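You operate a simulated robot arm through the tools that you are given. There is no shell and no other tool. Be economical: measure what you need, move in short steps, check, and stop when the job is done.

You are at the controls of a simulated robot arm. One attempt, no reset.

TASK
Glue the teal preform on the blue dop and build a wax collar round the joint.
Fine: press till the glue holds, then heat till SOFT and stroke the wax on; stick in its holder, heat off, wait for FIRM.

Only the result counts: the job must be done as asked and must still hold three seconds after the hand-in. Knocking over, shifting, dropping, spilling or breaking anything else fails it.

THE ROBOT
A 7-joint arm with a two-finger parallel gripper, fixed in place. Base frame: the origin is at the foot of the arm, x ahead of it, y to its left, z up; the work surface is at about z = 802. Units: mm, rad, N and s.
With the tool pointing down near the work surface it reaches from about 240 to 720 mm from the base axis. Its first joint turns from -2.007 to 2.007 rad. Payload 3.91 kg.
Tool frame: the origin (TCP) lies between the finger pads and is the grasp point; the fingertips stand 30 mm ahead of it; z points along the fingers, y is the line along which they close. Largest opening 110 mm; finger width 20, thickness 10; the body of the gripper, 48 by 112 mm, starts 55 mm behind the TCP.
Orientation is told as [roll, pitch, yaw] about the base's x, y, z axes, in that order, counted from this pose: with the fingers straight down and closing along the base's y, the tool's x points along the base's -x, its y along +y and its z along -z.

THE INTERFACE
- The arm moves only by the tool move_arm. Its argument "plan" is a list of rows, each an object (a shift or turn left out is 0, a gripper value left out holds the last) with "delta_pos": the shift along the tool's x, y, z in mm, a list of three; "rotation": the turn, a rotation vector about the tool's x, y, z in degrees, a list of three; "fingers": the closure in counts, from 0 (fully open) to 255 (shut). In form: [{"delta_pos": [dx, dy, dz], "rotation": [wx, wy, wz], "fingers": fingers}, ...]. A call has 1 to 10 rows; each row is the pose to reach, as a shift and turn from the pose commanded when the call began, along the tool's axes at that moment. Each row takes 0.2 s and may step no farther than 50 mm and 0.15 rad from the row before; otherwise, or with a gripper value out of range, the whole call is refused. Where a pose cannot be reached the arm comes as near as it can. A force on the tool above 40 N (or 10 N above the force at the start of the call, whichever is more), or a blocked arm, ends the call early, and 0.2 s more pass. The fingers move at their own pace (about 108 mm/s each) and stop on an object; they squeeze with about 35 N. The grip force told is the motor's: it shows also when the fingers shut on nothing. Time passes only in rows, and 0.2 s behind the last, so rows that repeat a pose let the fingers close. The reply holds the time, the measured pose of the TCP, the force on the tool along the base axes, the opening and the grip force, in the units named above and with some noise, with the torque about the TCP (base axes, N m) and any sound that the robot's microphone picked up, and new pictures: "show" is both (left out), scene, wrist or none.
- Cameras (640 x 400 px; columns grow to the right, rows downward): "scene" is fixed at [401.9, 648.9, 1584.7]; the picture's right is [-1.00, 0.09, 0.00], its down [0.08, 0.90, -0.42] and it looks along [-0.04, -0.42, -0.91] (base axes); focal length 267 px, centre (320, 200). "wrist" rides on the gripper at [72, 17, -103] in the tool frame; the picture's right is [-0.23, 0.97, 0.00], its down [-0.76, -0.18, -0.62] and it looks along [-0.61, -0.14, 0.78] (tool axes); focal length 222 px, centre (320, 200). There is no depth. A picture from a camera that has moved, and an enlarged one, comes with that camera's place and axes in the base frame and with its lens.
- move_column(by): slides the trunk up (or, below 0, down) by that many mm; the arm rides with it, the base frame stays. It gives what a move gives, with no picture.
- inspect(camera, box): a new picture of the part [left, top, right, bottom] of that camera's present view, enlarged. The clock stands still meanwhile.
- finish_job(): hands the job in; it is judged then, once.

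Work in short steps. Places have to be worked out from the pictures, the camera data and where the tool is seen: move nearer, look again, correct. Check each grasp and each placing, and mend what went wrong. You have 120 turns and 200 pictures in all, those below and enlarged ones among them. Open the gripper and draw the arm clear of the work before you hand the job in, unless the task says otherwise; then end with one line.

The tools are called after "Call:" by a JSON object that holds its "api" and its "payload". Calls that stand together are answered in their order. move_arm: Moves the arm, as the interface text tells. Its arguments: {"type":"object","properties":{"plan":{"type":"array","items":{"type":"object","properties":{"delta_pos":{"type":"array","items":{"type":"number"}},"rotation":{"type":"array","items":{"type":"number"}},"fingers":{"type":"number"}}}},"show":{"type":"string","enum":["both","scene","wrist","none"]}},"required":["plan"]} The other tools are called the same way: move_column (by) slides the trunk up or down; inspect (camera, box) takes an enlarged picture of a part of a camera's view; finish_job () hands the job in.

At the start:

```text
time_s: 0.0
eef_pos: [182.6, 435.6, 1284.3]
orientation: [0.003, -0.002, 0.0]
wrist_force: [0.3, -0.1, 0.6]
torque: [0.0, 0.02, -0.01]
opening: 110.1
grip_force: 0.0
trunk travel left (down, up): [-875.0, 115.0]
```

scene: 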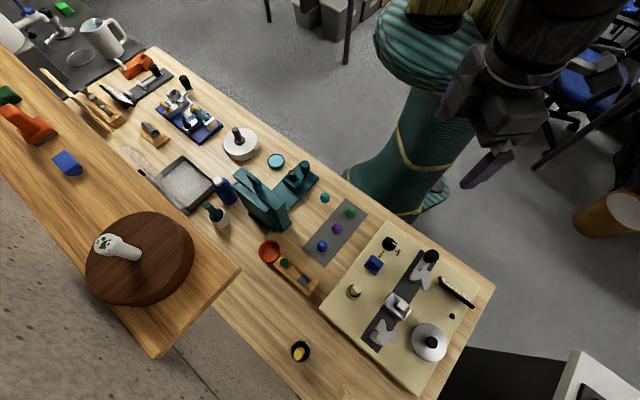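
wrist: 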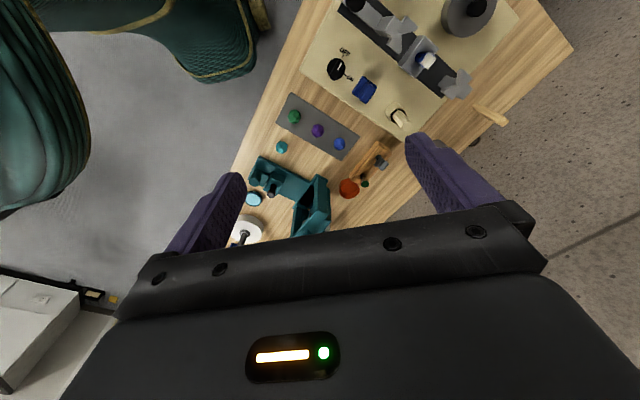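

I start by looking closer at the bench to identify the items.

Call:
{"api": "inspect", "payload": {"camera": "scene", "box": [200, 140, 360, 240]}}

Call:
{"api": "inspect", "payload": {"camera": "scene", "box": [320, 210, 500, 390]}}

Call:
{"api": "inspect", "payload": {"camera": "scene", "box": [240, 180, 400, 300]}}

```text
4.00 times, centred on (280, 190) of scene
camera zoom: at [401.9, 648.9, 1584.7], right [-1.0, 0.09, 0.0], down [0.08, 0.9, -0.42], along [-0.04, -0.42, -0.91], focal length 1067 px, centre (480, 240)
```

zoom: 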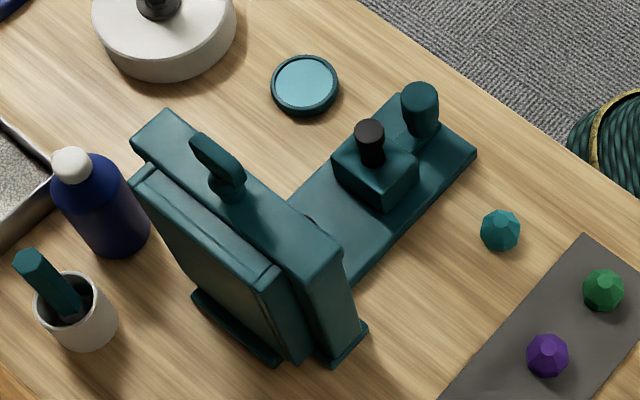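

```text
2.22 times, centred on (410, 300) of scene
camera zoom: at [401.9, 648.9, 1584.7], right [-1.0, 0.09, 0.0], down [0.08, 0.9, -0.42], along [-0.04, -0.42, -0.91], focal length 593 px, centre (120, -22)
```

zoom: 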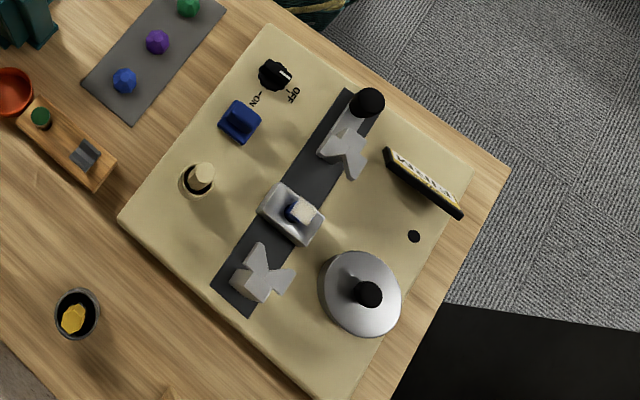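

```text
3.33 times, centred on (320, 240) of scene
camera zoom: at [401.9, 648.9, 1584.7], right [-1.0, 0.09, 0.0], down [0.08, 0.9, -0.42], along [-0.04, -0.42, -0.91], focal length 889 px, centre (320, 67)
```

zoom: 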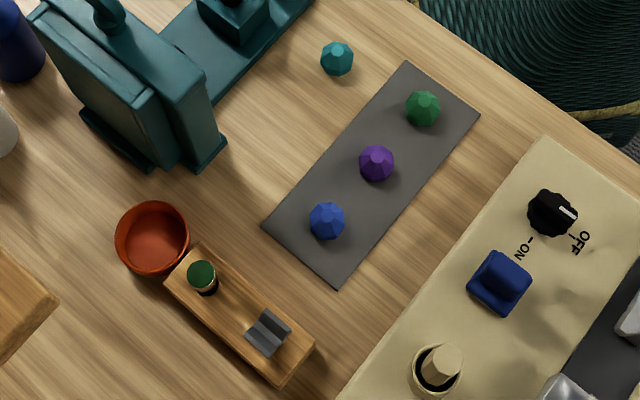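

The scene shows the cream heating station, stones and small items. I look closer through the wrist camera.

Call:
{"api": "inspect", "payload": {"camera": "wrist", "box": [290, 0, 530, 140]}}

Call:
{"api": "inspect", "payload": {"camera": "scene", "box": [365, 230, 475, 300]}}

Call:
{"api": "inspect", "payload": {"camera": "scene", "box": [340, 280, 460, 370]}}

```text
2.67 times, centred on (410, 70) of wrist
camera zoom: at [110.5, 451.5, 1387.0], right [0.23, 0.97, 0.0], down [0.76, -0.18, 0.62], along [0.61, -0.14, -0.78], focal length 592 px, centre (80, 547)
```

zoom: 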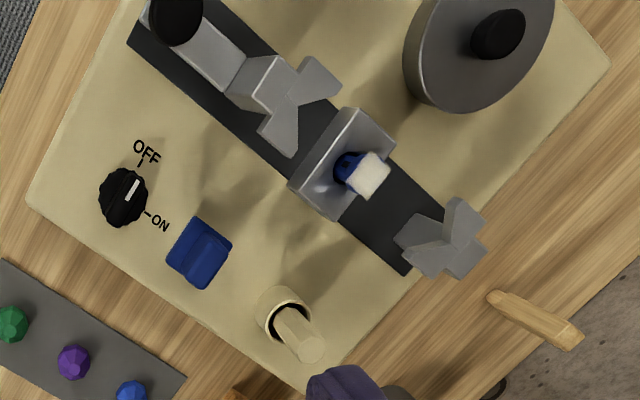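

```text
5.71 times, centred on (420, 265) of scene
camera zoom: at [401.9, 648.9, 1584.7], right [-1.0, 0.09, 0.0], down [0.08, 0.9, -0.42], along [-0.04, -0.42, -0.91], focal length 1525 px, centre (-251, -171)
```

zoom: 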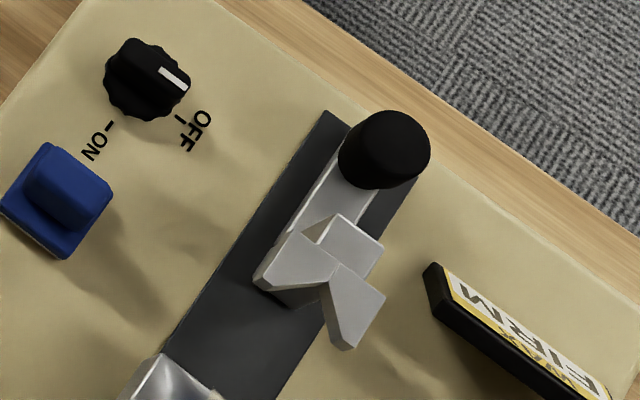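

```text
4.44 times, centred on (400, 325) of scene
camera zoom: at [401.9, 648.9, 1584.7], right [-1.0, 0.09, 0.0], down [0.08, 0.9, -0.42], along [-0.04, -0.42, -0.91], focal length 1186 px, centre (-36, -356)
```

zoom: 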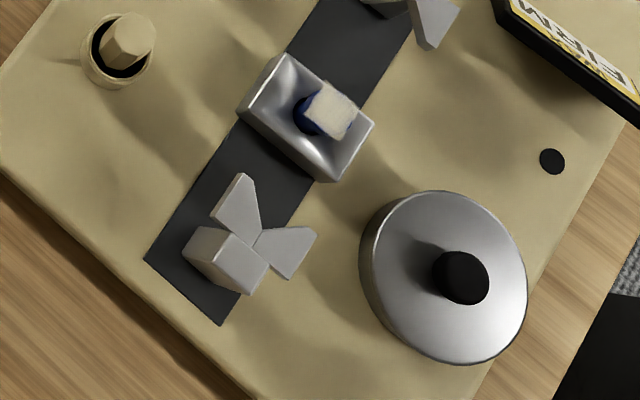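

The cream station has a heater knob, a display, V-blocks, and a tray with a blue bottle. I bring the wrist camera over it at safe height.

Call:
{"api": "move_arm", "payload": {"plan": [{"delta_pos": [12, 20, 40]}, {"delta_pos": [24, 40, 80]}, {"delta_pos": [36, 60, 120]}, {"delta_pos": [48, 80, 160]}, {"delta_pos": [60, 100, 200]}, {"delta_pos": [70, 120, 240]}, {"delta_pos": [82, 145, 274]}], "show": "wrist"}}

```text
time_s: 1.6
eef_pos: [100.7, 580.6, 1010.3]
orientation: [0.003, -0.001, 0.001]
wrist_force: [0.5, -0.8, -1.1]
torque: [-0.04, 0.0, -0.02]
opening: 110.1
grip_force: 0.0
trunk travel left (down, up): [-875.0, 115.0]
camera wrist: at [29.5, 596.9, 1113.6], right [0.23, 0.97, 0.0], down [0.76, -0.18, 0.62], along [0.61, -0.14, -0.78], focal length 222 px, centre (320, 200)
```

wrist: 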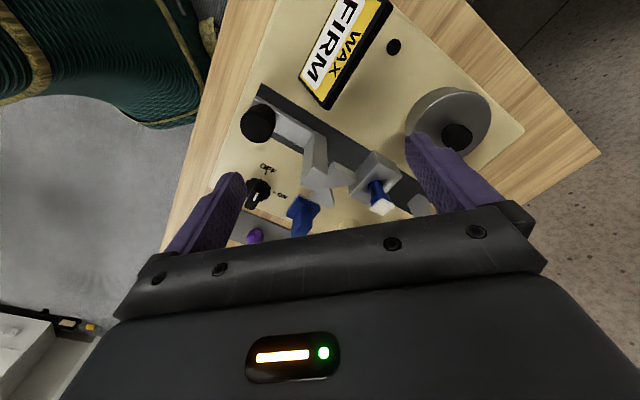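

Call:
{"api": "inspect", "payload": {"camera": "wrist", "box": [230, 80, 430, 240]}}

Call:
{"api": "inspect", "payload": {"camera": "wrist", "box": [300, 130, 420, 230]}}

```text
2.50 times, centred on (330, 160) of wrist
camera zoom: at [29.5, 596.9, 1113.6], right [0.23, 0.97, 0.0], down [0.76, -0.18, 0.62], along [0.61, -0.14, -0.78], focal length 555 px, centre (295, 300)
```

zoom: 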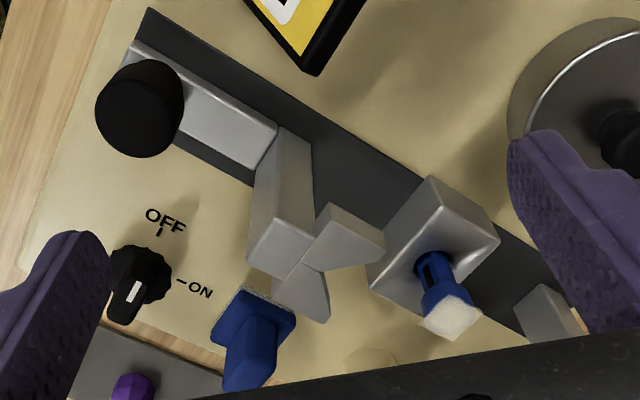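

```text
4.00 times, centred on (360, 180) of wrist
camera zoom: at [29.5, 596.9, 1113.6], right [0.23, 0.97, 0.0], down [0.76, -0.18, 0.62], along [0.61, -0.14, -0.78], focal length 888 px, centre (160, 280)
```

zoom: 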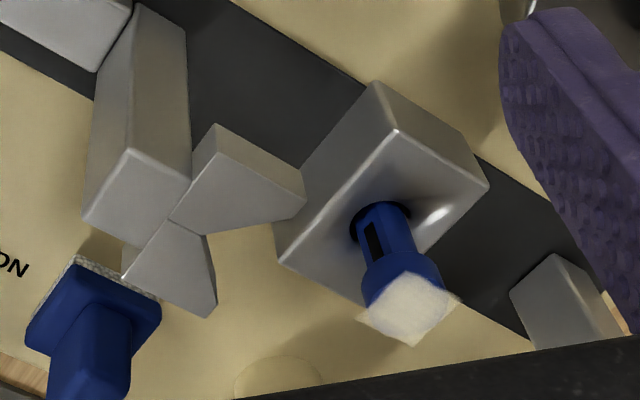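

The dop appears to stand in the metal block on the board. I tilt the tool to get a low side view.

Call:
{"api": "move_arm", "payload": {"plan": [{"delta_pos": [25, 5, 15], "rotation": [0, -7.5, 0]}, {"delta_pos": [50, 10, 30], "rotation": [0, -15, 0]}, {"delta_pos": [75, 20, 50], "rotation": [0, -22.5, 0]}, {"delta_pos": [95, 30, 70], "rotation": [0, -30, 0]}], "show": "wrist"}}

```text
time_s: 2.8
eef_pos: [59.9, 617.1, 950.8]
orientation: [0.021, -0.516, -0.103]
wrist_force: [0.9, -0.6, -0.4]
torque: [-0.03, -0.02, -0.01]
opening: 110.1
grip_force: 0.0
trunk travel left (down, up): [-875.0, 115.0]
stopped in row 4: the arm was blocked; the commanded pose is now the measured one
camera wrist: at [-50.7, 644.1, 1004.6], right [0.29, 0.95, 0.13], down [0.33, -0.23, 0.91], along [0.9, -0.22, -0.38], focal length 222 px, centre (320, 200)
```

wrist: 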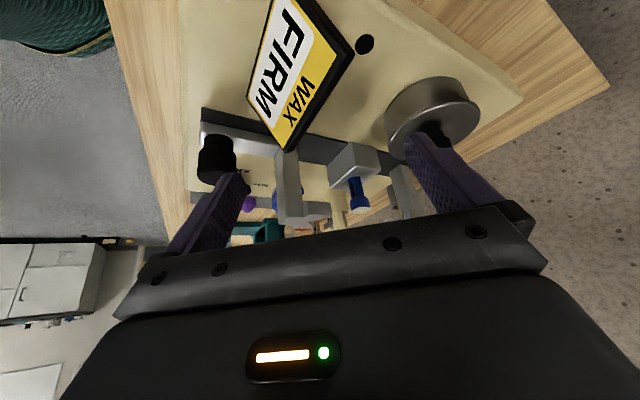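

Call:
{"api": "inspect", "payload": {"camera": "wrist", "box": [190, 120, 430, 250]}}

Call:
{"api": "inspect", "payload": {"camera": "wrist", "box": [300, 130, 400, 220]}}

```text
2.67 times, centred on (310, 185) of wrist
camera zoom: at [-50.7, 644.1, 1004.6], right [0.29, 0.95, 0.13], down [0.33, -0.23, 0.91], along [0.9, -0.22, -0.38], focal length 592 px, centre (347, 240)
```

zoom: 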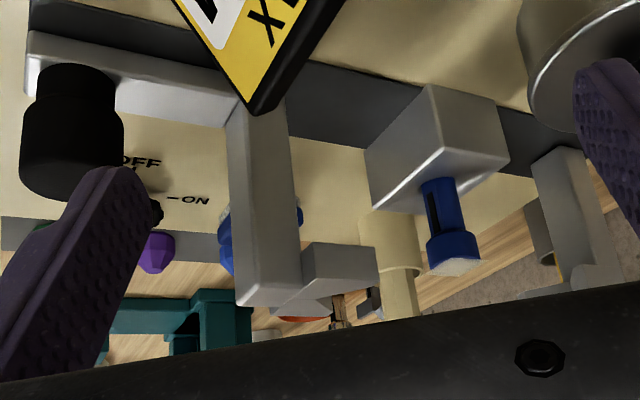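

```text
4.44 times, centred on (350, 175) of wrist
camera zoom: at [-50.7, 644.1, 1004.6], right [0.29, 0.95, 0.13], down [0.33, -0.23, 0.91], along [0.9, -0.22, -0.38], focal length 987 px, centre (187, 311)
```

zoom: 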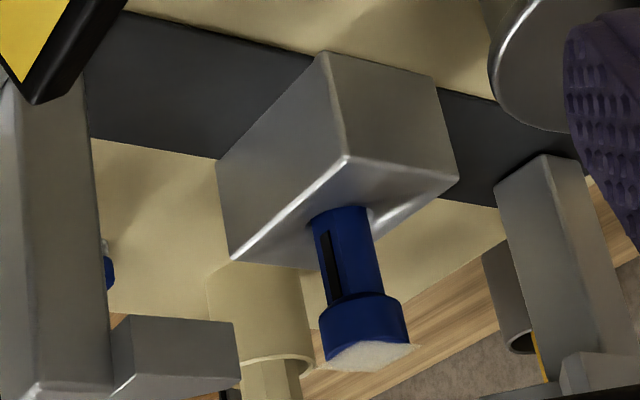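

The dop stands in the block, with a flanged head and white top facing upward, jaws at the sides. I return upright.

Call:
{"api": "move_arm", "payload": {"plan": [{"delta_pos": [0, 0, -15], "rotation": [0, 7.4, 0]}, {"delta_pos": [0, 0, -30], "rotation": [0, 14.8, 0]}, {"delta_pos": [0, 0, -45], "rotation": [0, 22.2, 0]}, {"delta_pos": [0, 0, -60], "rotation": [0, 29.5, 0]}], "show": "none"}}

```text
time_s: 3.8
eef_pos: [28.0, 619.9, 1002.1]
orientation: [0.02, 0.0, -0.09]
wrist_force: [0.1, -1.3, 0.4]
torque: [-0.01, 0.0, -0.02]
opening: 110.2
grip_force: 0.0
trunk travel left (down, up): [-875.0, 115.0]
```

From two views the dop's top is at about (209, 628, 920). Now I fix the small yaw and go look at the teal preform near (352, 288).

Call:
{"api": "move_arm", "payload": {"plan": [{"delta_pos": [-30, -34, 0], "rotation": [1.1, 0, -5.2]}, {"delta_pos": [-60, -68, 0], "rotation": [1.1, 0, -5.2]}, {"delta_pos": [-90, -102, 0], "rotation": [1.1, 0, -5.2]}, {"delta_pos": [-120, -136, 0], "rotation": [1.1, 0, -5.2]}, {"delta_pos": [-150, -170, 0], "rotation": [1.1, 0, -5.2]}, {"delta_pos": [-180, -204, 0], "rotation": [1.1, 0, -5.2]}, {"delta_pos": [-210, -238, 0], "rotation": [1.1, 0, -5.2]}, {"delta_pos": [-240, -272, 15], "rotation": [1.1, 0, -5.2]}, {"delta_pos": [-270, -307, 30], "rotation": [1.1, 0, -5.2]}], "show": "both"}}

```text
time_s: 5.8
eef_pos: [271.9, 287.5, 968.2]
orientation: [-0.001, -0.003, 0.0]
wrist_force: [0.3, -0.8, -0.5]
torque: [0.01, 0.05, -0.02]
opening: 110.2
grip_force: 0.1
trunk travel left (down, up): [-875.0, 115.0]
camera wrist: at [199.6, 305.2, 1070.9], right [0.23, 0.97, 0.0], down [0.76, -0.18, 0.62], along [0.61, -0.14, -0.78], focal length 222 px, centre (320, 200)
```

scene: 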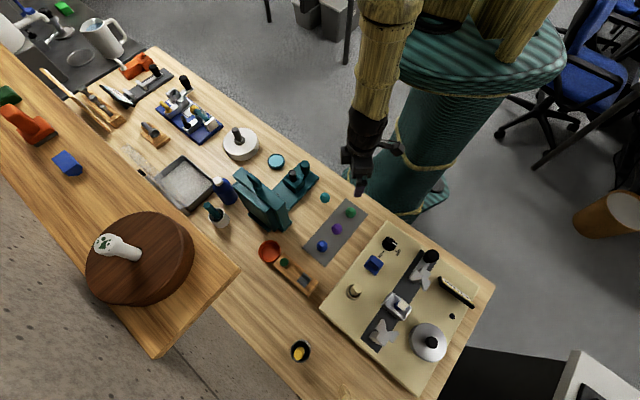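
wrist: 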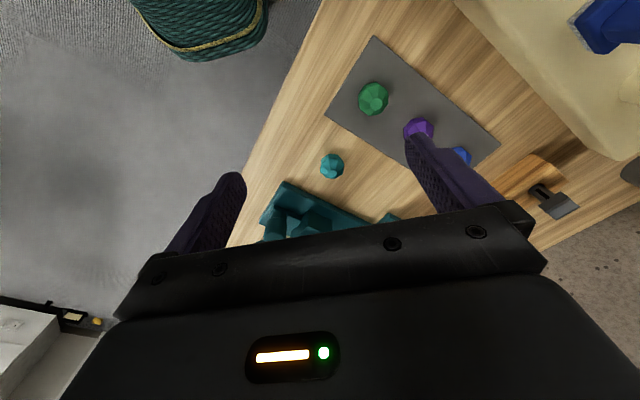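

Call:
{"api": "inspect", "payload": {"camera": "wrist", "box": [300, 140, 364, 190]}}

Call:
{"api": "inspect", "payload": {"camera": "scene", "box": [370, 230, 450, 350]}}

Call:
{"api": "inspect", "payload": {"camera": "scene", "box": [300, 180, 364, 220]}}

```text
8.00 times, centred on (332, 165) of wrist
camera zoom: at [199.6, 305.2, 1070.9], right [0.23, 0.97, 0.0], down [0.76, -0.18, 0.62], along [0.61, -0.14, -0.78], focal length 1777 px, centre (224, 480)
```

zoom: 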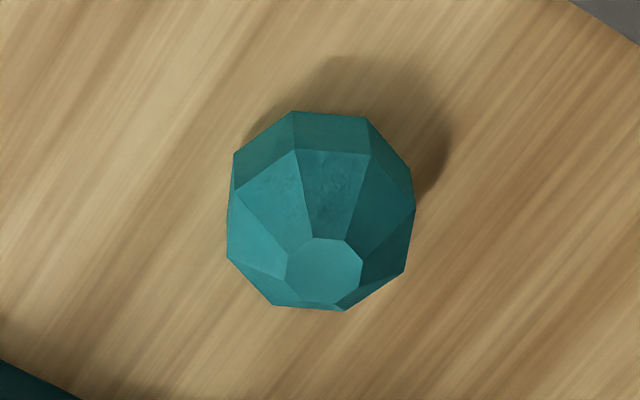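

```text
3.33 times, centred on (410, 290) of scene
camera zoom: at [401.9, 648.9, 1584.7], right [-1.0, 0.09, 0.0], down [0.08, 0.9, -0.42], along [-0.04, -0.42, -0.91], focal length 889 px, centre (20, -100)
```

zoom: 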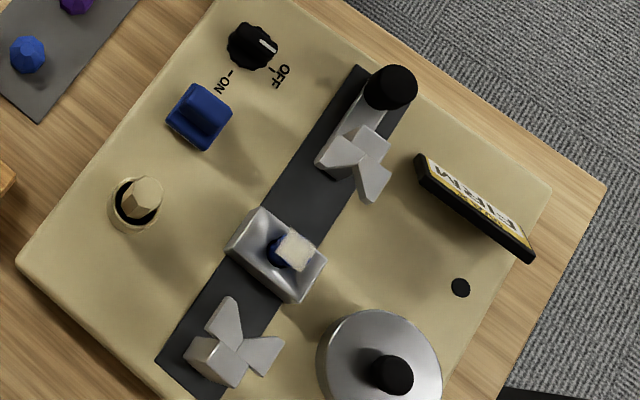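

```text
10.00 times, centred on (332, 200) of scene
camera zoom: at [401.9, 648.9, 1584.7], right [-1.0, 0.09, 0.0], down [0.08, 0.9, -0.42], along [-0.04, -0.42, -0.91], focal length 2668 px, centre (200, 200)
```

zoom: 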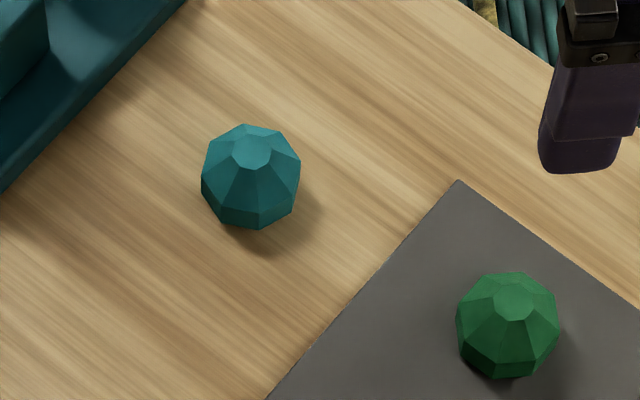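

The teal preform is an octagonal prism with a conical top, flat base down, centred near (351.5, 287.3), and about 30 mm wide. I move over it with yaw −17.7° and half-closed fingers.

Call:
{"api": "move_arm", "payload": {"plan": [{"delta_pos": [-30, 0, 0], "rotation": [0, 0, 6], "fingers": 115}, {"delta_pos": [-60, 0, 20], "rotation": [0, 0, 12]}, {"delta_pos": [-79.5, 0, 50], "rotation": [0, 0, 17.7]}, {"delta_pos": [-79.5, 0, 80], "rotation": [0, 0, 17.7]}], "show": "both"}}

```text
time_s: 6.8
eef_pos: [350.1, 288.7, 887.8]
orientation: [0.001, -0.003, -0.31]
wrist_force: [-0.6, 0.7, 0.0]
torque: [-0.03, 0.03, -0.04]
opening: 60.2
grip_force: 0.1
trunk travel left (down, up): [-875.0, 115.0]
camera wrist: at [286.5, 327.6, 991.1], right [0.51, 0.86, 0.0], down [0.67, -0.4, 0.63], along [0.54, -0.32, -0.78], focal length 222 px, centre (320, 200)
```

scene: 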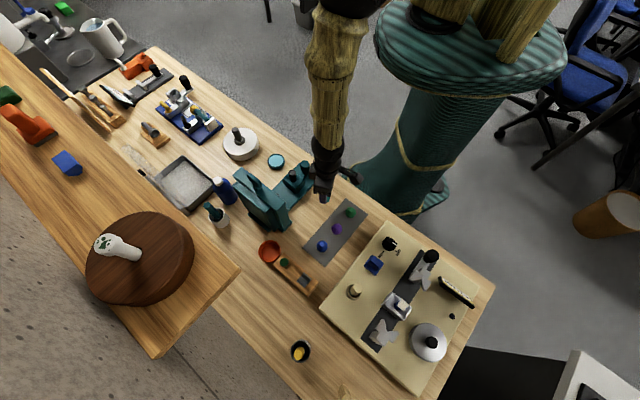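
wrist: 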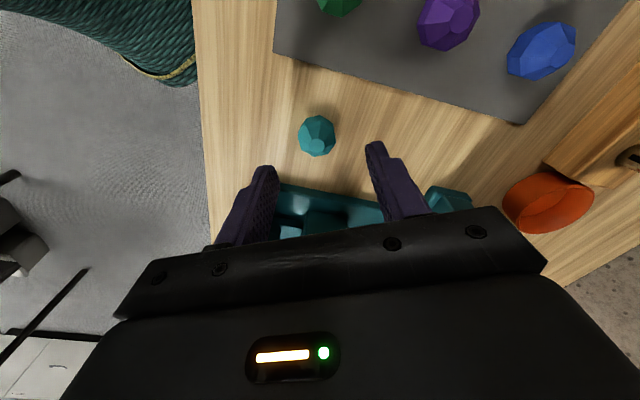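

The stone lies between the fingers. I go down so the tips grip the girdle, then close.

Call:
{"api": "move_arm", "payload": {"plan": [{"delta_pos": [-1, -0.7, 27]}, {"delta_pos": [-1.3, -1, 52]}, {"delta_pos": [-1.3, -1, 52]}, {"delta_pos": [-1.3, -1, 52], "fingers": 255}, {"delta_pos": [-1.3, -1, 52], "fingers": 255}, {"delta_pos": [-1.3, -1, 52], "fingers": 255}], "show": "wrist"}}

```text
time_s: 8.2
eef_pos: [350.4, 286.4, 836.0]
orientation: [-0.001, -0.004, -0.308]
wrist_force: [-0.2, 0.2, 0.0]
torque: [-0.01, 0.0, 0.01]
opening: 28.8
grip_force: 35.4
trunk travel left (down, up): [-875.0, 115.0]
camera wrist: at [287.2, 324.9, 938.9], right [0.51, 0.86, 0.0], down [0.67, -0.4, 0.63], along [0.54, -0.32, -0.78], focal length 222 px, centre (320, 200)
```

wrist: 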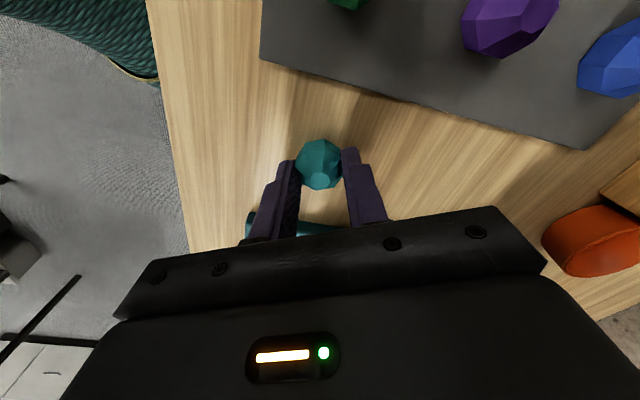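

Call:
{"api": "inspect", "payload": {"camera": "wrist", "box": [272, 125, 372, 205]}}

```text
5.00 times, centred on (322, 165) of wrist
camera zoom: at [287.2, 324.9, 938.9], right [0.51, 0.86, 0.0], down [0.67, -0.4, 0.63], along [0.54, -0.32, -0.78], focal length 1111 px, centre (310, 375)
```

zoom: 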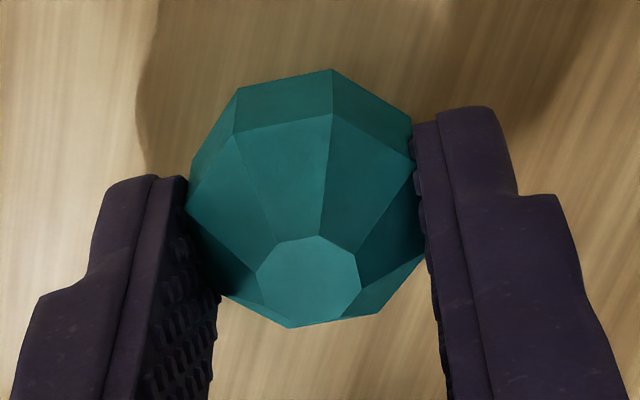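

Gripped: 28.8 mm opening. I lift straight up and check from the scene.

Call:
{"api": "move_arm", "payload": {"plan": [{"delta_pos": [0, 0, -20]}, {"delta_pos": [0, 0, -60]}, {"delta_pos": [0, 0, -105]}, {"delta_pos": [0, 0, -150]}, {"delta_pos": [30, 36, -175]}, {"delta_pos": [60, 72, -175]}, {"delta_pos": [90, 107, -175]}], "show": "scene"}}

Call:
{"api": "inspect", "payload": {"camera": "scene", "box": [290, 160, 420, 260]}}

```text
refused: row 5 steps farther than a row can; nothing moved
```

```text
4.00 times, centred on (355, 210) of scene
camera zoom: at [401.9, 648.9, 1584.7], right [-1.0, 0.09, 0.0], down [0.08, 0.9, -0.42], along [-0.04, -0.42, -0.91], focal length 1067 px, centre (180, 160)
```

zoom: 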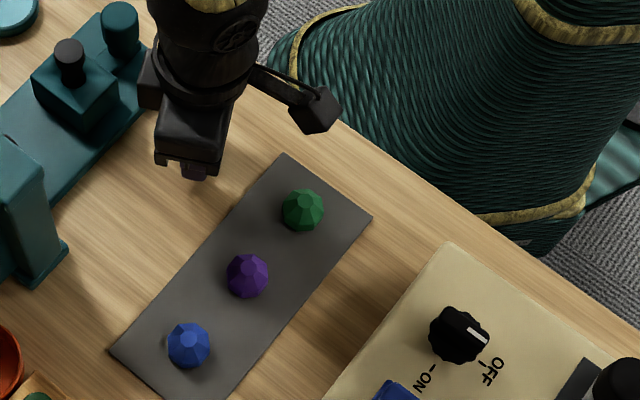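

One row was too long a step; I resend with smaller ones.

Call:
{"api": "move_arm", "payload": {"plan": [{"delta_pos": [0, 0, -20]}, {"delta_pos": [0, 0, -60]}, {"delta_pos": [0, 0, -105]}, {"delta_pos": [0, 0, -150]}, {"delta_pos": [20, 24, -175]}, {"delta_pos": [49, 60, -175]}, {"delta_pos": [78, 95, -175]}, {"delta_pos": [107, 130, -175]}, {"delta_pos": [136, 165, -175]}, {"delta_pos": [165, 195, -175]}], "show": "both"}}

```text
time_s: 10.4
eef_pos: [251.4, 523.2, 1009.4]
orientation: [-0.001, -0.003, -0.309]
wrist_force: [-0.3, -0.1, -0.9]
torque: [0.02, -0.03, -0.01]
opening: 0.0
grip_force: 34.6
trunk travel left (down, up): [-875.0, 115.0]
camera wrist: at [187.7, 560.8, 1111.8], right [0.51, 0.86, 0.0], down [0.67, -0.4, 0.63], along [0.54, -0.32, -0.78], focal length 222 px, centre (320, 200)
```

scene: 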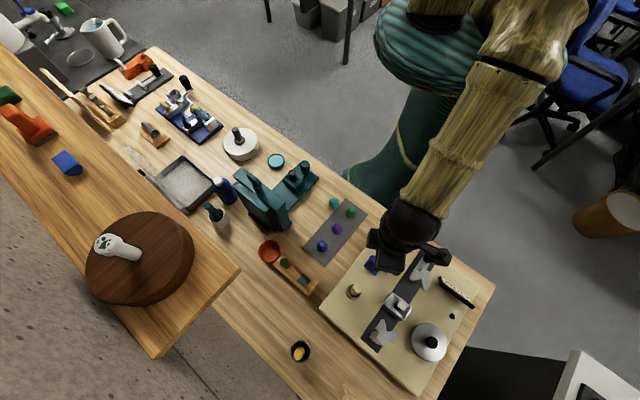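
wrist: 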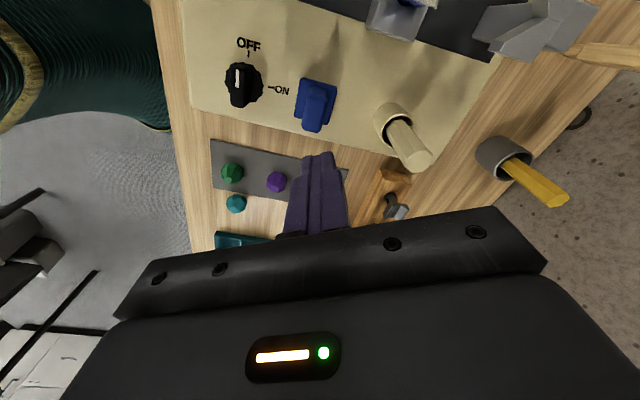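

The preform slipped out and sits near the mat. I look at it.

Call:
{"api": "inspect", "payload": {"camera": "scene", "box": [312, 190, 368, 225]}}

Call:
{"api": "inspect", "payload": {"camera": "wrist", "box": [210, 150, 300, 220]}}

```text
11.43 times, centred on (340, 208) of scene
camera zoom: at [401.9, 648.9, 1584.7], right [-1.0, 0.09, 0.0], down [0.08, 0.9, -0.42], along [-0.04, -0.42, -0.91], focal length 3049 px, centre (91, 114)
```

zoom: 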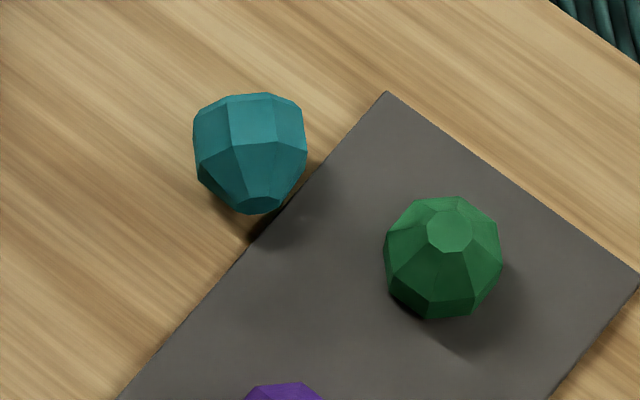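

```text
5.71 times, centred on (255, 185) of wrist
camera zoom: at [187.7, 560.8, 1111.8], right [0.51, 0.86, 0.0], down [0.67, -0.4, 0.63], along [0.54, -0.32, -0.78], focal length 1269 px, centre (691, 286)
```

zoom: 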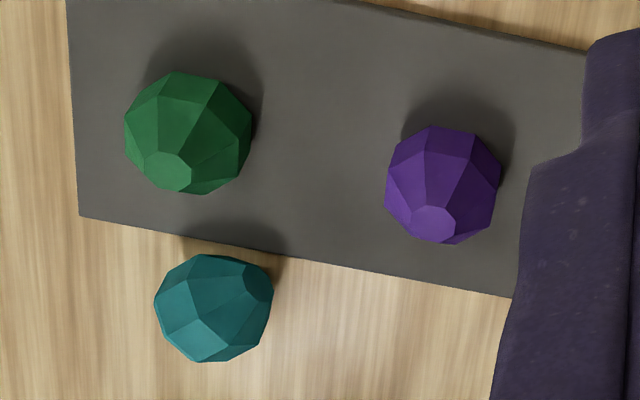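

The stone was tapered where I gripped it. I go back and take a close look to learn its shape.

Call:
{"api": "move_arm", "payload": {"plan": [{"delta_pos": [-20, -38, 10], "fingers": 100}, {"delta_pos": [-41, -76, 20]}, {"delta_pos": [-61, -115, 35]}, {"delta_pos": [-82, -153, 50]}, {"delta_pos": [-90, -180, 75]}, {"delta_pos": [-90, -191, 100]}], "show": "wrist"}}

```text
time_s: 11.8
eef_pos: [280.0, 314.1, 908.0]
orientation: [0.0, -0.003, -0.31]
wrist_force: [0.2, 0.4, 0.5]
torque: [0.0, -0.01, 0.01]
opening: 66.9
grip_force: 0.0
trunk travel left (down, up): [-875.0, 115.0]
camera wrist: at [216.8, 353.2, 1012.2], right [0.51, 0.86, 0.0], down [0.67, -0.4, 0.63], along [0.54, -0.32, -0.78], focal length 222 px, centre (320, 200)
```

wrist: 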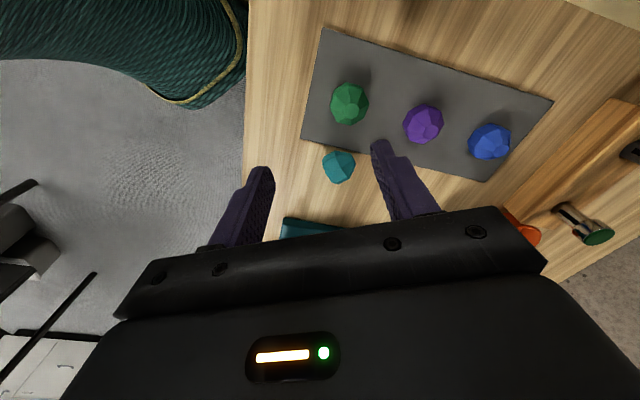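

Call:
{"api": "inspect", "payload": {"camera": "wrist", "box": [310, 140, 370, 190]}}

Call:
{"api": "inspect", "payload": {"camera": "wrist", "box": [320, 70, 450, 155]}}

Call:
{"api": "inspect", "payload": {"camera": "scene", "box": [318, 188, 350, 212]}}

```text
8.00 times, centred on (340, 165) of wrist
camera zoom: at [216.8, 353.2, 1012.2], right [0.51, 0.86, 0.0], down [0.67, -0.4, 0.63], along [0.54, -0.32, -0.78], focal length 1777 px, centre (160, 480)
```

zoom: 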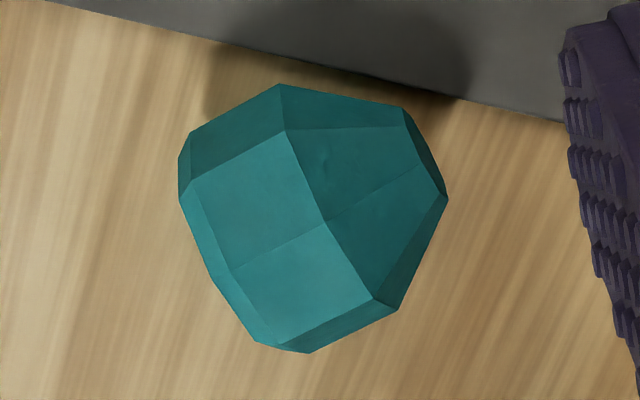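

```text
4.71 times, centred on (385, 112) of wrist
camera zoom: at [216.8, 353.2, 1012.2], right [0.51, 0.86, 0.0], down [0.67, -0.4, 0.63], along [0.54, -0.32, -0.78], focal length 1045 px, centre (14, 612)
```

zoom: 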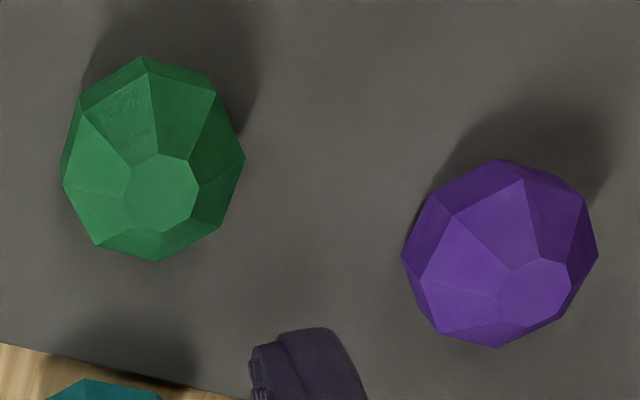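

```text
16.00 times, centred on (334, 200) of scene
camera zoom: at [401.9, 648.9, 1584.7], right [-1.0, 0.09, 0.0], down [0.08, 0.9, -0.42], along [-0.04, -0.42, -0.91], focal length 4269 px, centre (96, 200)
```

zoom: 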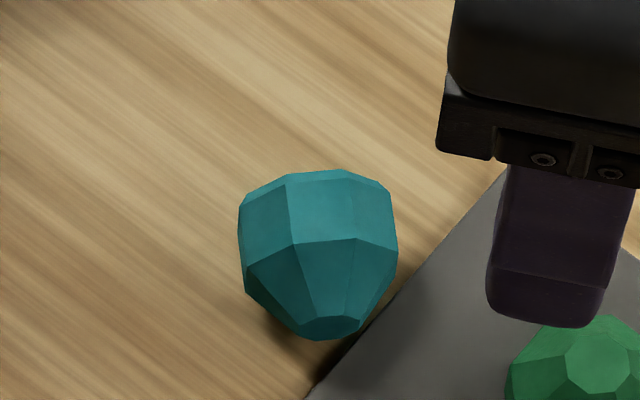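

The stone lies on its cone side with the culet toward +y. I will regrip it with the closing axis along x (yaw ≈ −93°), so I can turn its base down.

Call:
{"api": "move_arm", "payload": {"plan": [{"delta_pos": [-10, 2, 0], "rotation": [0, 0, 7.5], "fingers": 115}, {"delta_pos": [-20, 4, 0], "rotation": [0, 0, 15]}, {"delta_pos": [-30, 6, 0], "rotation": [0, 0, 22.5]}, {"delta_pos": [-40, 8, 0], "rotation": [0, 0, 30]}, {"delta_pos": [-44.4, 8.9, 0], "rotation": [0, 0, 37.5]}, {"delta_pos": [-44.4, 8.9, 0], "rotation": [0, 0, 45]}, {"delta_pos": [-44.4, 8.9, 0], "rotation": [0, 0, 52.5]}, {"delta_pos": [-44.4, 8.9, 0], "rotation": [0, 0, 60]}, {"delta_pos": [-44.4, 8.9, 0], "rotation": [0, 0, 67.5]}, {"delta_pos": [-44.4, 8.9, 0], "rotation": [0, 0, 75]}], "show": "wrist"}}

Call:
{"api": "inspect", "payload": {"camera": "wrist", "box": [270, 110, 370, 200]}}

```text
time_s: 14.0
eef_pos: [323.3, 309.2, 910.5]
orientation: [0.003, -0.002, -1.621]
wrist_force: [-0.3, 0.3, -0.3]
torque: [0.01, 0.03, 0.04]
opening: 60.3
grip_force: 0.0
trunk travel left (down, up): [-875.0, 115.0]
camera wrist: at [345.3, 381.4, 1013.4], right [0.96, -0.27, 0.0], down [-0.22, -0.75, 0.62], along [-0.17, -0.6, -0.78], focal length 222 px, centre (320, 200)
```

wrist: 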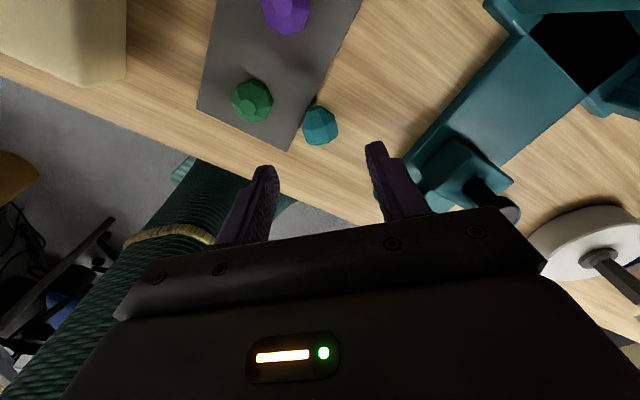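

```text
4.44 times, centred on (320, 155) of wrist
camera zoom: at [345.3, 381.4, 1013.4], right [0.96, -0.27, 0.0], down [-0.22, -0.75, 0.62], along [-0.17, -0.6, -0.78], focal length 987 px, centre (320, 400)
```

zoom: 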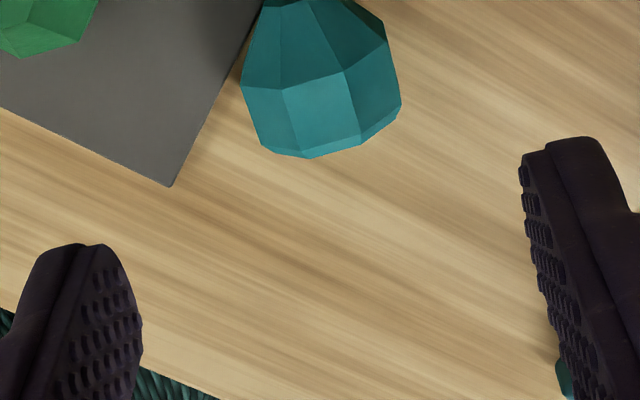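

The stone centre is near (324.5, 307), axis along +y. I tilt −20°, come down beside it and close gently onto the band.

Call:
{"api": "move_arm", "payload": {"plan": [{"delta_pos": [3.6, 1, 15], "rotation": [0, -7, 0], "fingers": 148}, {"delta_pos": [3.6, 1, 35], "rotation": [0, -14, 0]}, {"delta_pos": [3.6, 1, 55], "rotation": [0, -20, 0]}, {"delta_pos": [3.6, 1, 73], "rotation": [0, -20, 0]}, {"delta_pos": [3.6, 1, 73], "rotation": [0, -20, 0]}], "show": "wrist"}}

Call:
{"api": "inspect", "payload": {"camera": "wrist", "box": [270, 120, 370, 200]}}

```text
time_s: 15.2
eef_pos: [325.3, 313.1, 839.1]
orientation: [0.002, -0.35, -1.619]
wrist_force: [0.9, -0.1, 0.1]
torque: [0.01, -0.01, -0.01]
opening: 46.3
grip_force: 0.0
trunk travel left (down, up): [-875.0, 115.0]
camera wrist: at [347.3, 416.1, 910.8], right [0.96, -0.26, 0.08], down [-0.2, -0.49, 0.85], along [-0.18, -0.83, -0.53], focal length 222 px, centre (320, 200)
```

wrist: 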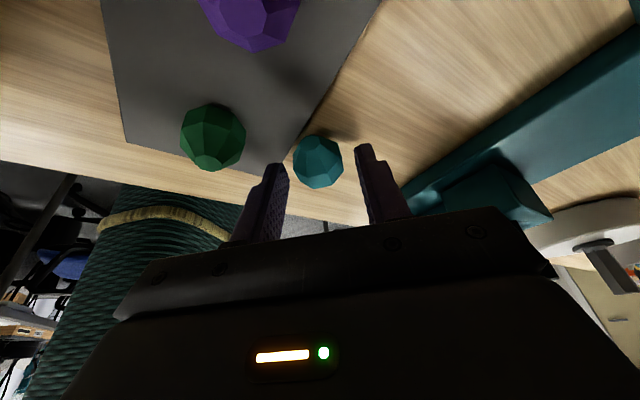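

```text
5.00 times, centred on (320, 160) of wrist
camera zoom: at [347.3, 416.1, 910.8], right [0.96, -0.26, 0.08], down [-0.2, -0.49, 0.85], along [-0.18, -0.83, -0.53], focal length 1111 px, centre (320, 400)
```

zoom: 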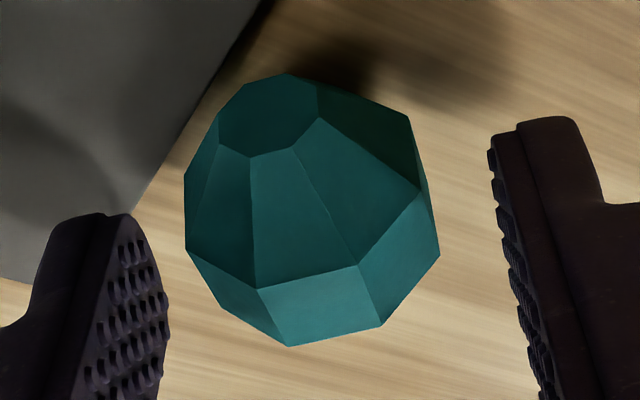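

Call:
{"api": "move_arm", "payload": {"plan": [{"fingers": 255}, {"fingers": 255}, {"fingers": 255}], "show": "wrist"}}

Call:
{"api": "inspect", "payload": {"camera": "wrist", "box": [270, 120, 370, 200]}}

```text
time_s: 16.0
eef_pos: [324.6, 314.4, 838.4]
orientation: [0.003, -0.352, -1.618]
wrist_force: [0.2, 0.0, 0.2]
torque: [-0.02, -0.01, 0.04]
opening: 28.9
grip_force: 35.5
trunk travel left (down, up): [-875.0, 115.0]
camera wrist: at [347.7, 415.8, 911.0], right [0.96, -0.26, 0.08], down [-0.2, -0.49, 0.85], along [-0.18, -0.83, -0.53], focal length 222 px, centre (320, 200)
```

wrist: 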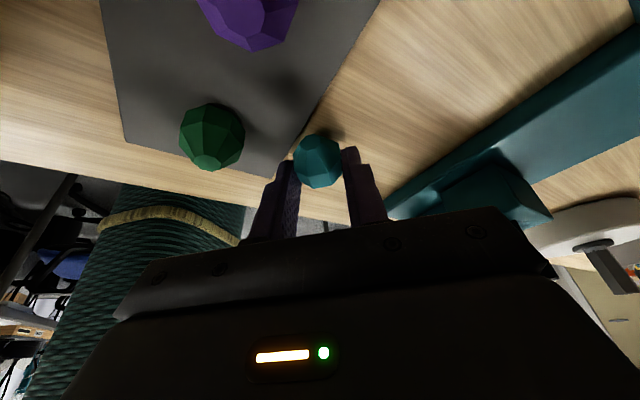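

```text
5.00 times, centred on (320, 160) of wrist
camera zoom: at [347.7, 415.8, 911.0], right [0.96, -0.26, 0.08], down [-0.2, -0.49, 0.85], along [-0.18, -0.83, -0.53], focal length 1111 px, centre (320, 400)
```

zoom: 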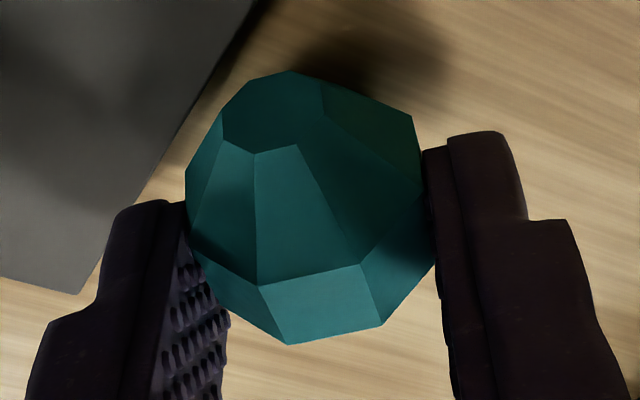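

Opening matches the flats. I lift slowly and check it holds.

Call:
{"api": "move_arm", "payload": {"plan": [{"delta_pos": [0, 0, -5]}, {"delta_pos": [0, 0, -12]}, {"delta_pos": [0, 0, -20]}, {"delta_pos": [0, 0, -30]}, {"delta_pos": [0, 0, -40]}, {"delta_pos": [0, 0, -50]}], "show": "wrist"}}

```text
time_s: 17.4
eef_pos: [326.9, 330.8, 885.1]
orientation: [0.004, -0.352, -1.618]
wrist_force: [-1.0, 0.4, -1.0]
torque: [-0.02, 0.03, -0.04]
opening: 28.8
grip_force: 35.4
trunk travel left (down, up): [-875.0, 115.0]
camera wrist: at [349.1, 433.5, 957.5], right [0.96, -0.26, 0.08], down [-0.2, -0.49, 0.85], along [-0.18, -0.83, -0.53], focal length 222 px, centre (320, 200)
```

wrist: 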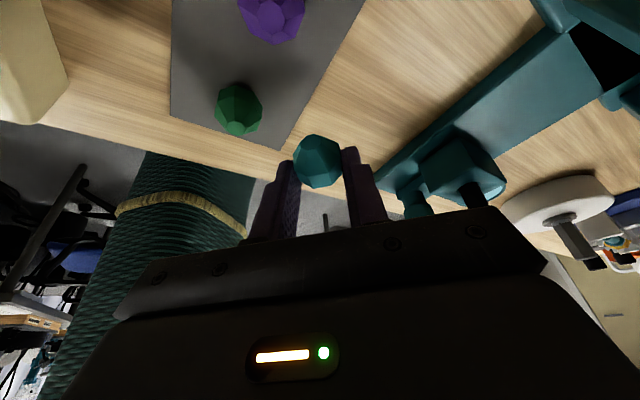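

It holds. Now I turn it in the air by +80° about the closing axis to bring the base down.

Call:
{"api": "move_arm", "payload": {"plan": [{"rotation": [0, 6, 0]}, {"rotation": [0, 14, 0]}, {"rotation": [0, 22, 0]}, {"rotation": [0, 30, 0]}, {"rotation": [0, 38, 0]}, {"rotation": [0, 46, 0]}, {"rotation": [0, 54, 0]}, {"rotation": [0, 62, 0]}, {"rotation": [0, 70, 0]}, {"rotation": [0, 78, 0]}], "show": "both"}}

Call:
{"api": "inspect", "payload": {"camera": "wrist", "box": [270, 120, 370, 200]}}

Call:
{"api": "inspect", "payload": {"camera": "scene", "box": [310, 160, 390, 220]}}

```text
time_s: 19.6
eef_pos: [325.4, 329.1, 886.2]
orientation: [0.011, 1.015, -1.608]
wrist_force: [0.1, -0.3, -0.9]
torque: [-0.03, 0.01, 0.03]
opening: 28.8
grip_force: 35.2
trunk travel left (down, up): [-875.0, 115.0]
camera wrist: at [341.3, 280.2, 1002.0], right [0.97, -0.17, -0.19], down [-0.22, -0.92, -0.32], along [-0.12, 0.35, -0.93], focal length 222 px, centre (320, 200)
```

scene: 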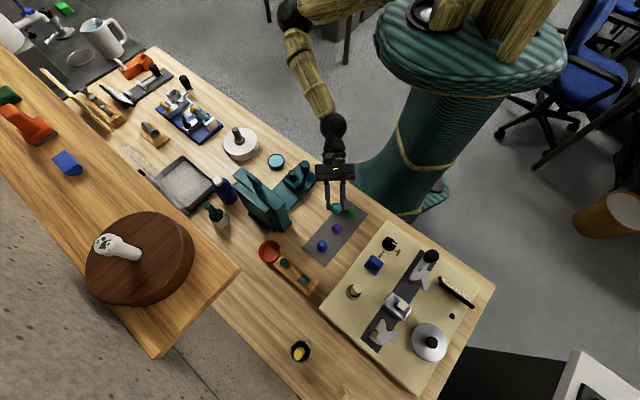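
wrist: 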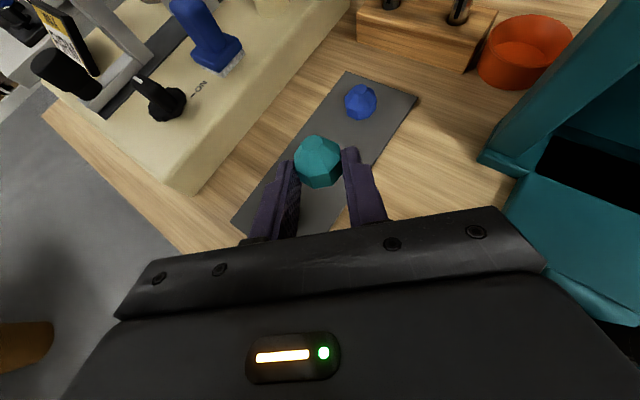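

```text
5.00 times, centred on (320, 160) of wrist
camera zoom: at [341.3, 280.2, 1002.0], right [0.97, -0.17, -0.19], down [-0.22, -0.92, -0.32], along [-0.12, 0.35, -0.93], focal length 1111 px, centre (320, 400)
```

zoom: 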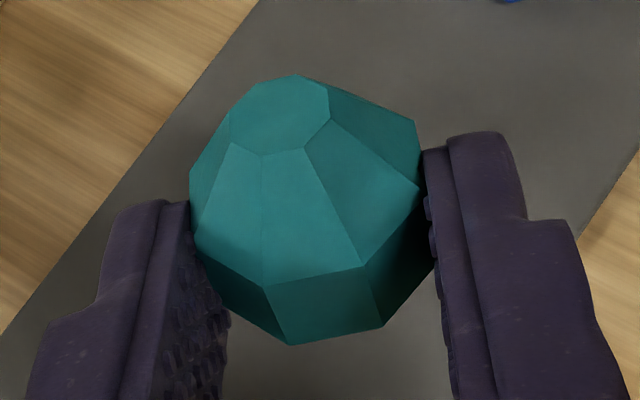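

```text
6.67 times, centred on (350, 190) of scene
camera zoom: at [401.9, 648.9, 1584.7], right [-1.0, 0.09, 0.0], down [0.08, 0.9, -0.42], along [-0.04, -0.42, -0.91], focal length 1779 px, centre (120, 267)
```

zoom: 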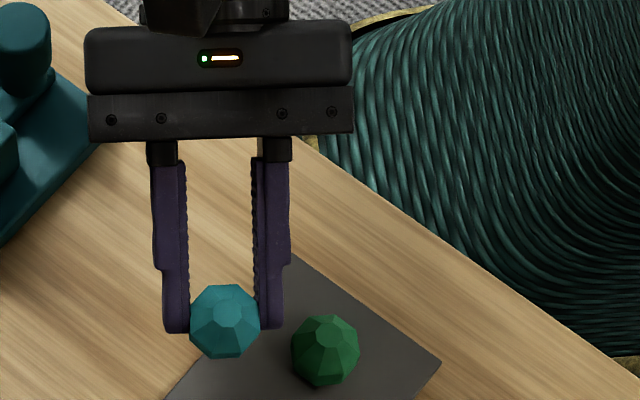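

The culet is now up, with about 15° tilt left. I carry it slowly over bare wood near (331, 308) and lower to just above the table.

Call:
{"api": "move_arm", "payload": {"plan": [{"delta_pos": [-10, 1, 0], "rotation": [0, 2, 0]}, {"delta_pos": [-20, 2, 0], "rotation": [0, 4, 0]}, {"delta_pos": [-30, 3, 0], "rotation": [0, 6, 0]}, {"delta_pos": [-40, 5, 1], "rotation": [0, 7, 0]}, {"delta_pos": [-50, 7, 1], "rotation": [0, 7, 0]}, {"delta_pos": [-58, 7.4, 2], "rotation": [0, 7, 0]}, {"delta_pos": [-58, 7.4, 2], "rotation": [0, 7, 0]}], "show": "scene"}}

Call:
{"api": "inspect", "payload": {"camera": "scene", "box": [310, 160, 390, 220]}}

```text
time_s: 20.8
eef_pos: [345.2, 315.9, 858.7]
orientation: [0.264, 1.048, -1.24]
wrist_force: [0.6, 0.7, -0.7]
torque: [-0.01, 0.0, 0.01]
opening: 28.5
grip_force: 35.3
trunk travel left (down, up): [-875.0, 115.0]
stopped in row 6: the arm was blocked; the commanded pose is now the measured one
```

scene: 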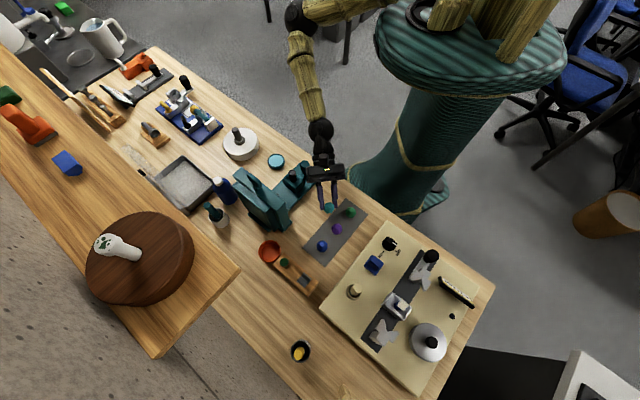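

```text
6.67 times, centred on (350, 190) of scene
camera zoom: at [401.9, 648.9, 1584.7], right [-1.0, 0.09, 0.0], down [0.08, 0.9, -0.42], along [-0.04, -0.42, -0.91], focal length 1779 px, centre (120, 267)
```

zoom: 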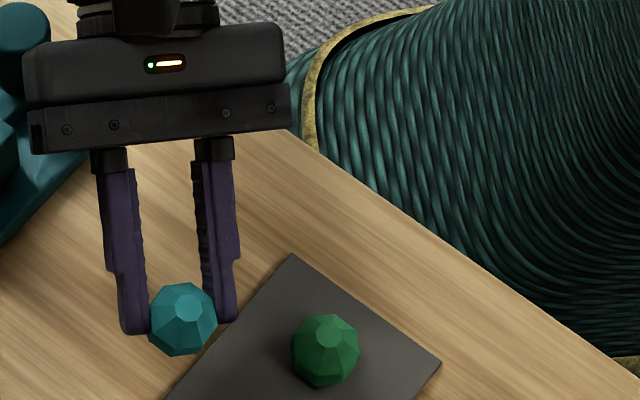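

The arm hit a joint limit, but the stone is now almost upright over bare wood. I lower everything with the column by 27 mm.

Call:
{"api": "move_column", "payload": {"by": -22}}

Call:
{"api": "inspect", "payload": {"camera": "scene", "box": [310, 160, 390, 220]}}

```text
time_s: 21.5
eef_pos: [345.8, 315.7, 835.9]
orientation: [0.266, 1.049, -1.239]
wrist_force: [-0.8, 0.2, -0.9]
torque: [-0.05, 0.01, 0.03]
opening: 28.7
grip_force: 34.7
trunk travel left (down, up): [-853.0, 137.0]
```

```text
6.67 times, centred on (350, 190) of scene
camera zoom: at [401.9, 648.9, 1584.7], right [-1.0, 0.09, 0.0], down [0.08, 0.9, -0.42], along [-0.04, -0.42, -0.91], focal length 1779 px, centre (120, 267)
```

zoom: 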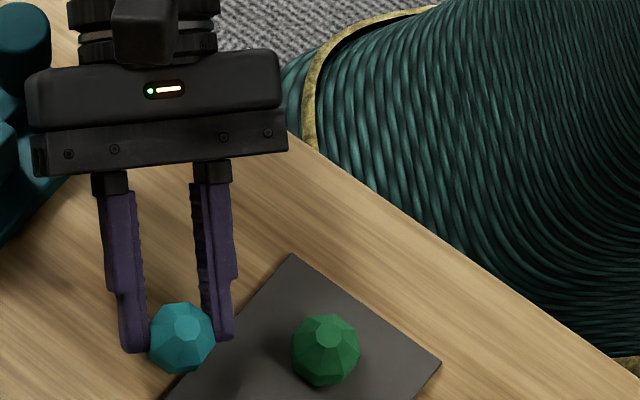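

The spot below is partly over the mat edge, so I shift about 30 mm toward −y and −x before lowering further.

Call:
{"api": "move_arm", "payload": {"plan": [{"delta_pos": [-1.8, -3.5, -7]}, {"delta_pos": [-3.5, -7, -14]}, {"delta_pos": [-5.3, -10.5, -21]}, {"delta_pos": [-7.1, -14, -29]}, {"delta_pos": [-7.1, -14, -29]}], "show": "none"}}

Call:
{"api": "inspect", "payload": {"camera": "scene", "box": [300, 150, 396, 222]}}

```text
time_s: 22.7
eef_pos: [334.0, 287.6, 842.9]
orientation: [0.28, 1.042, -1.213]
wrist_force: [0.5, 0.6, 0.0]
torque: [-0.01, 0.0, 0.0]
opening: 28.5
grip_force: 34.6
trunk travel left (down, up): [-853.0, 137.0]
```

```text
5.56 times, centred on (348, 186) of scene
camera zoom: at [401.9, 648.9, 1584.7], right [-1.0, 0.09, 0.0], down [0.08, 0.9, -0.42], along [-0.04, -0.42, -0.91], focal length 1482 px, centre (164, 278)
```

zoom: 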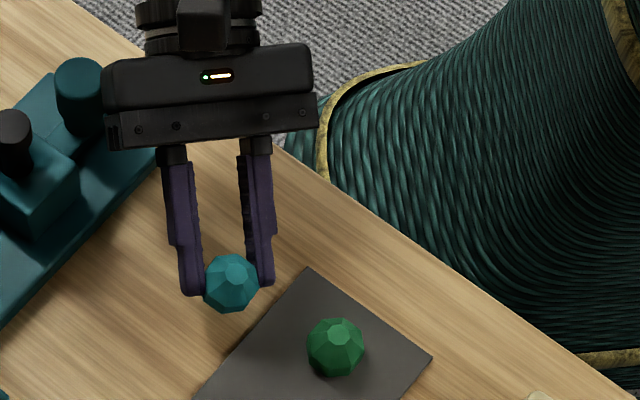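

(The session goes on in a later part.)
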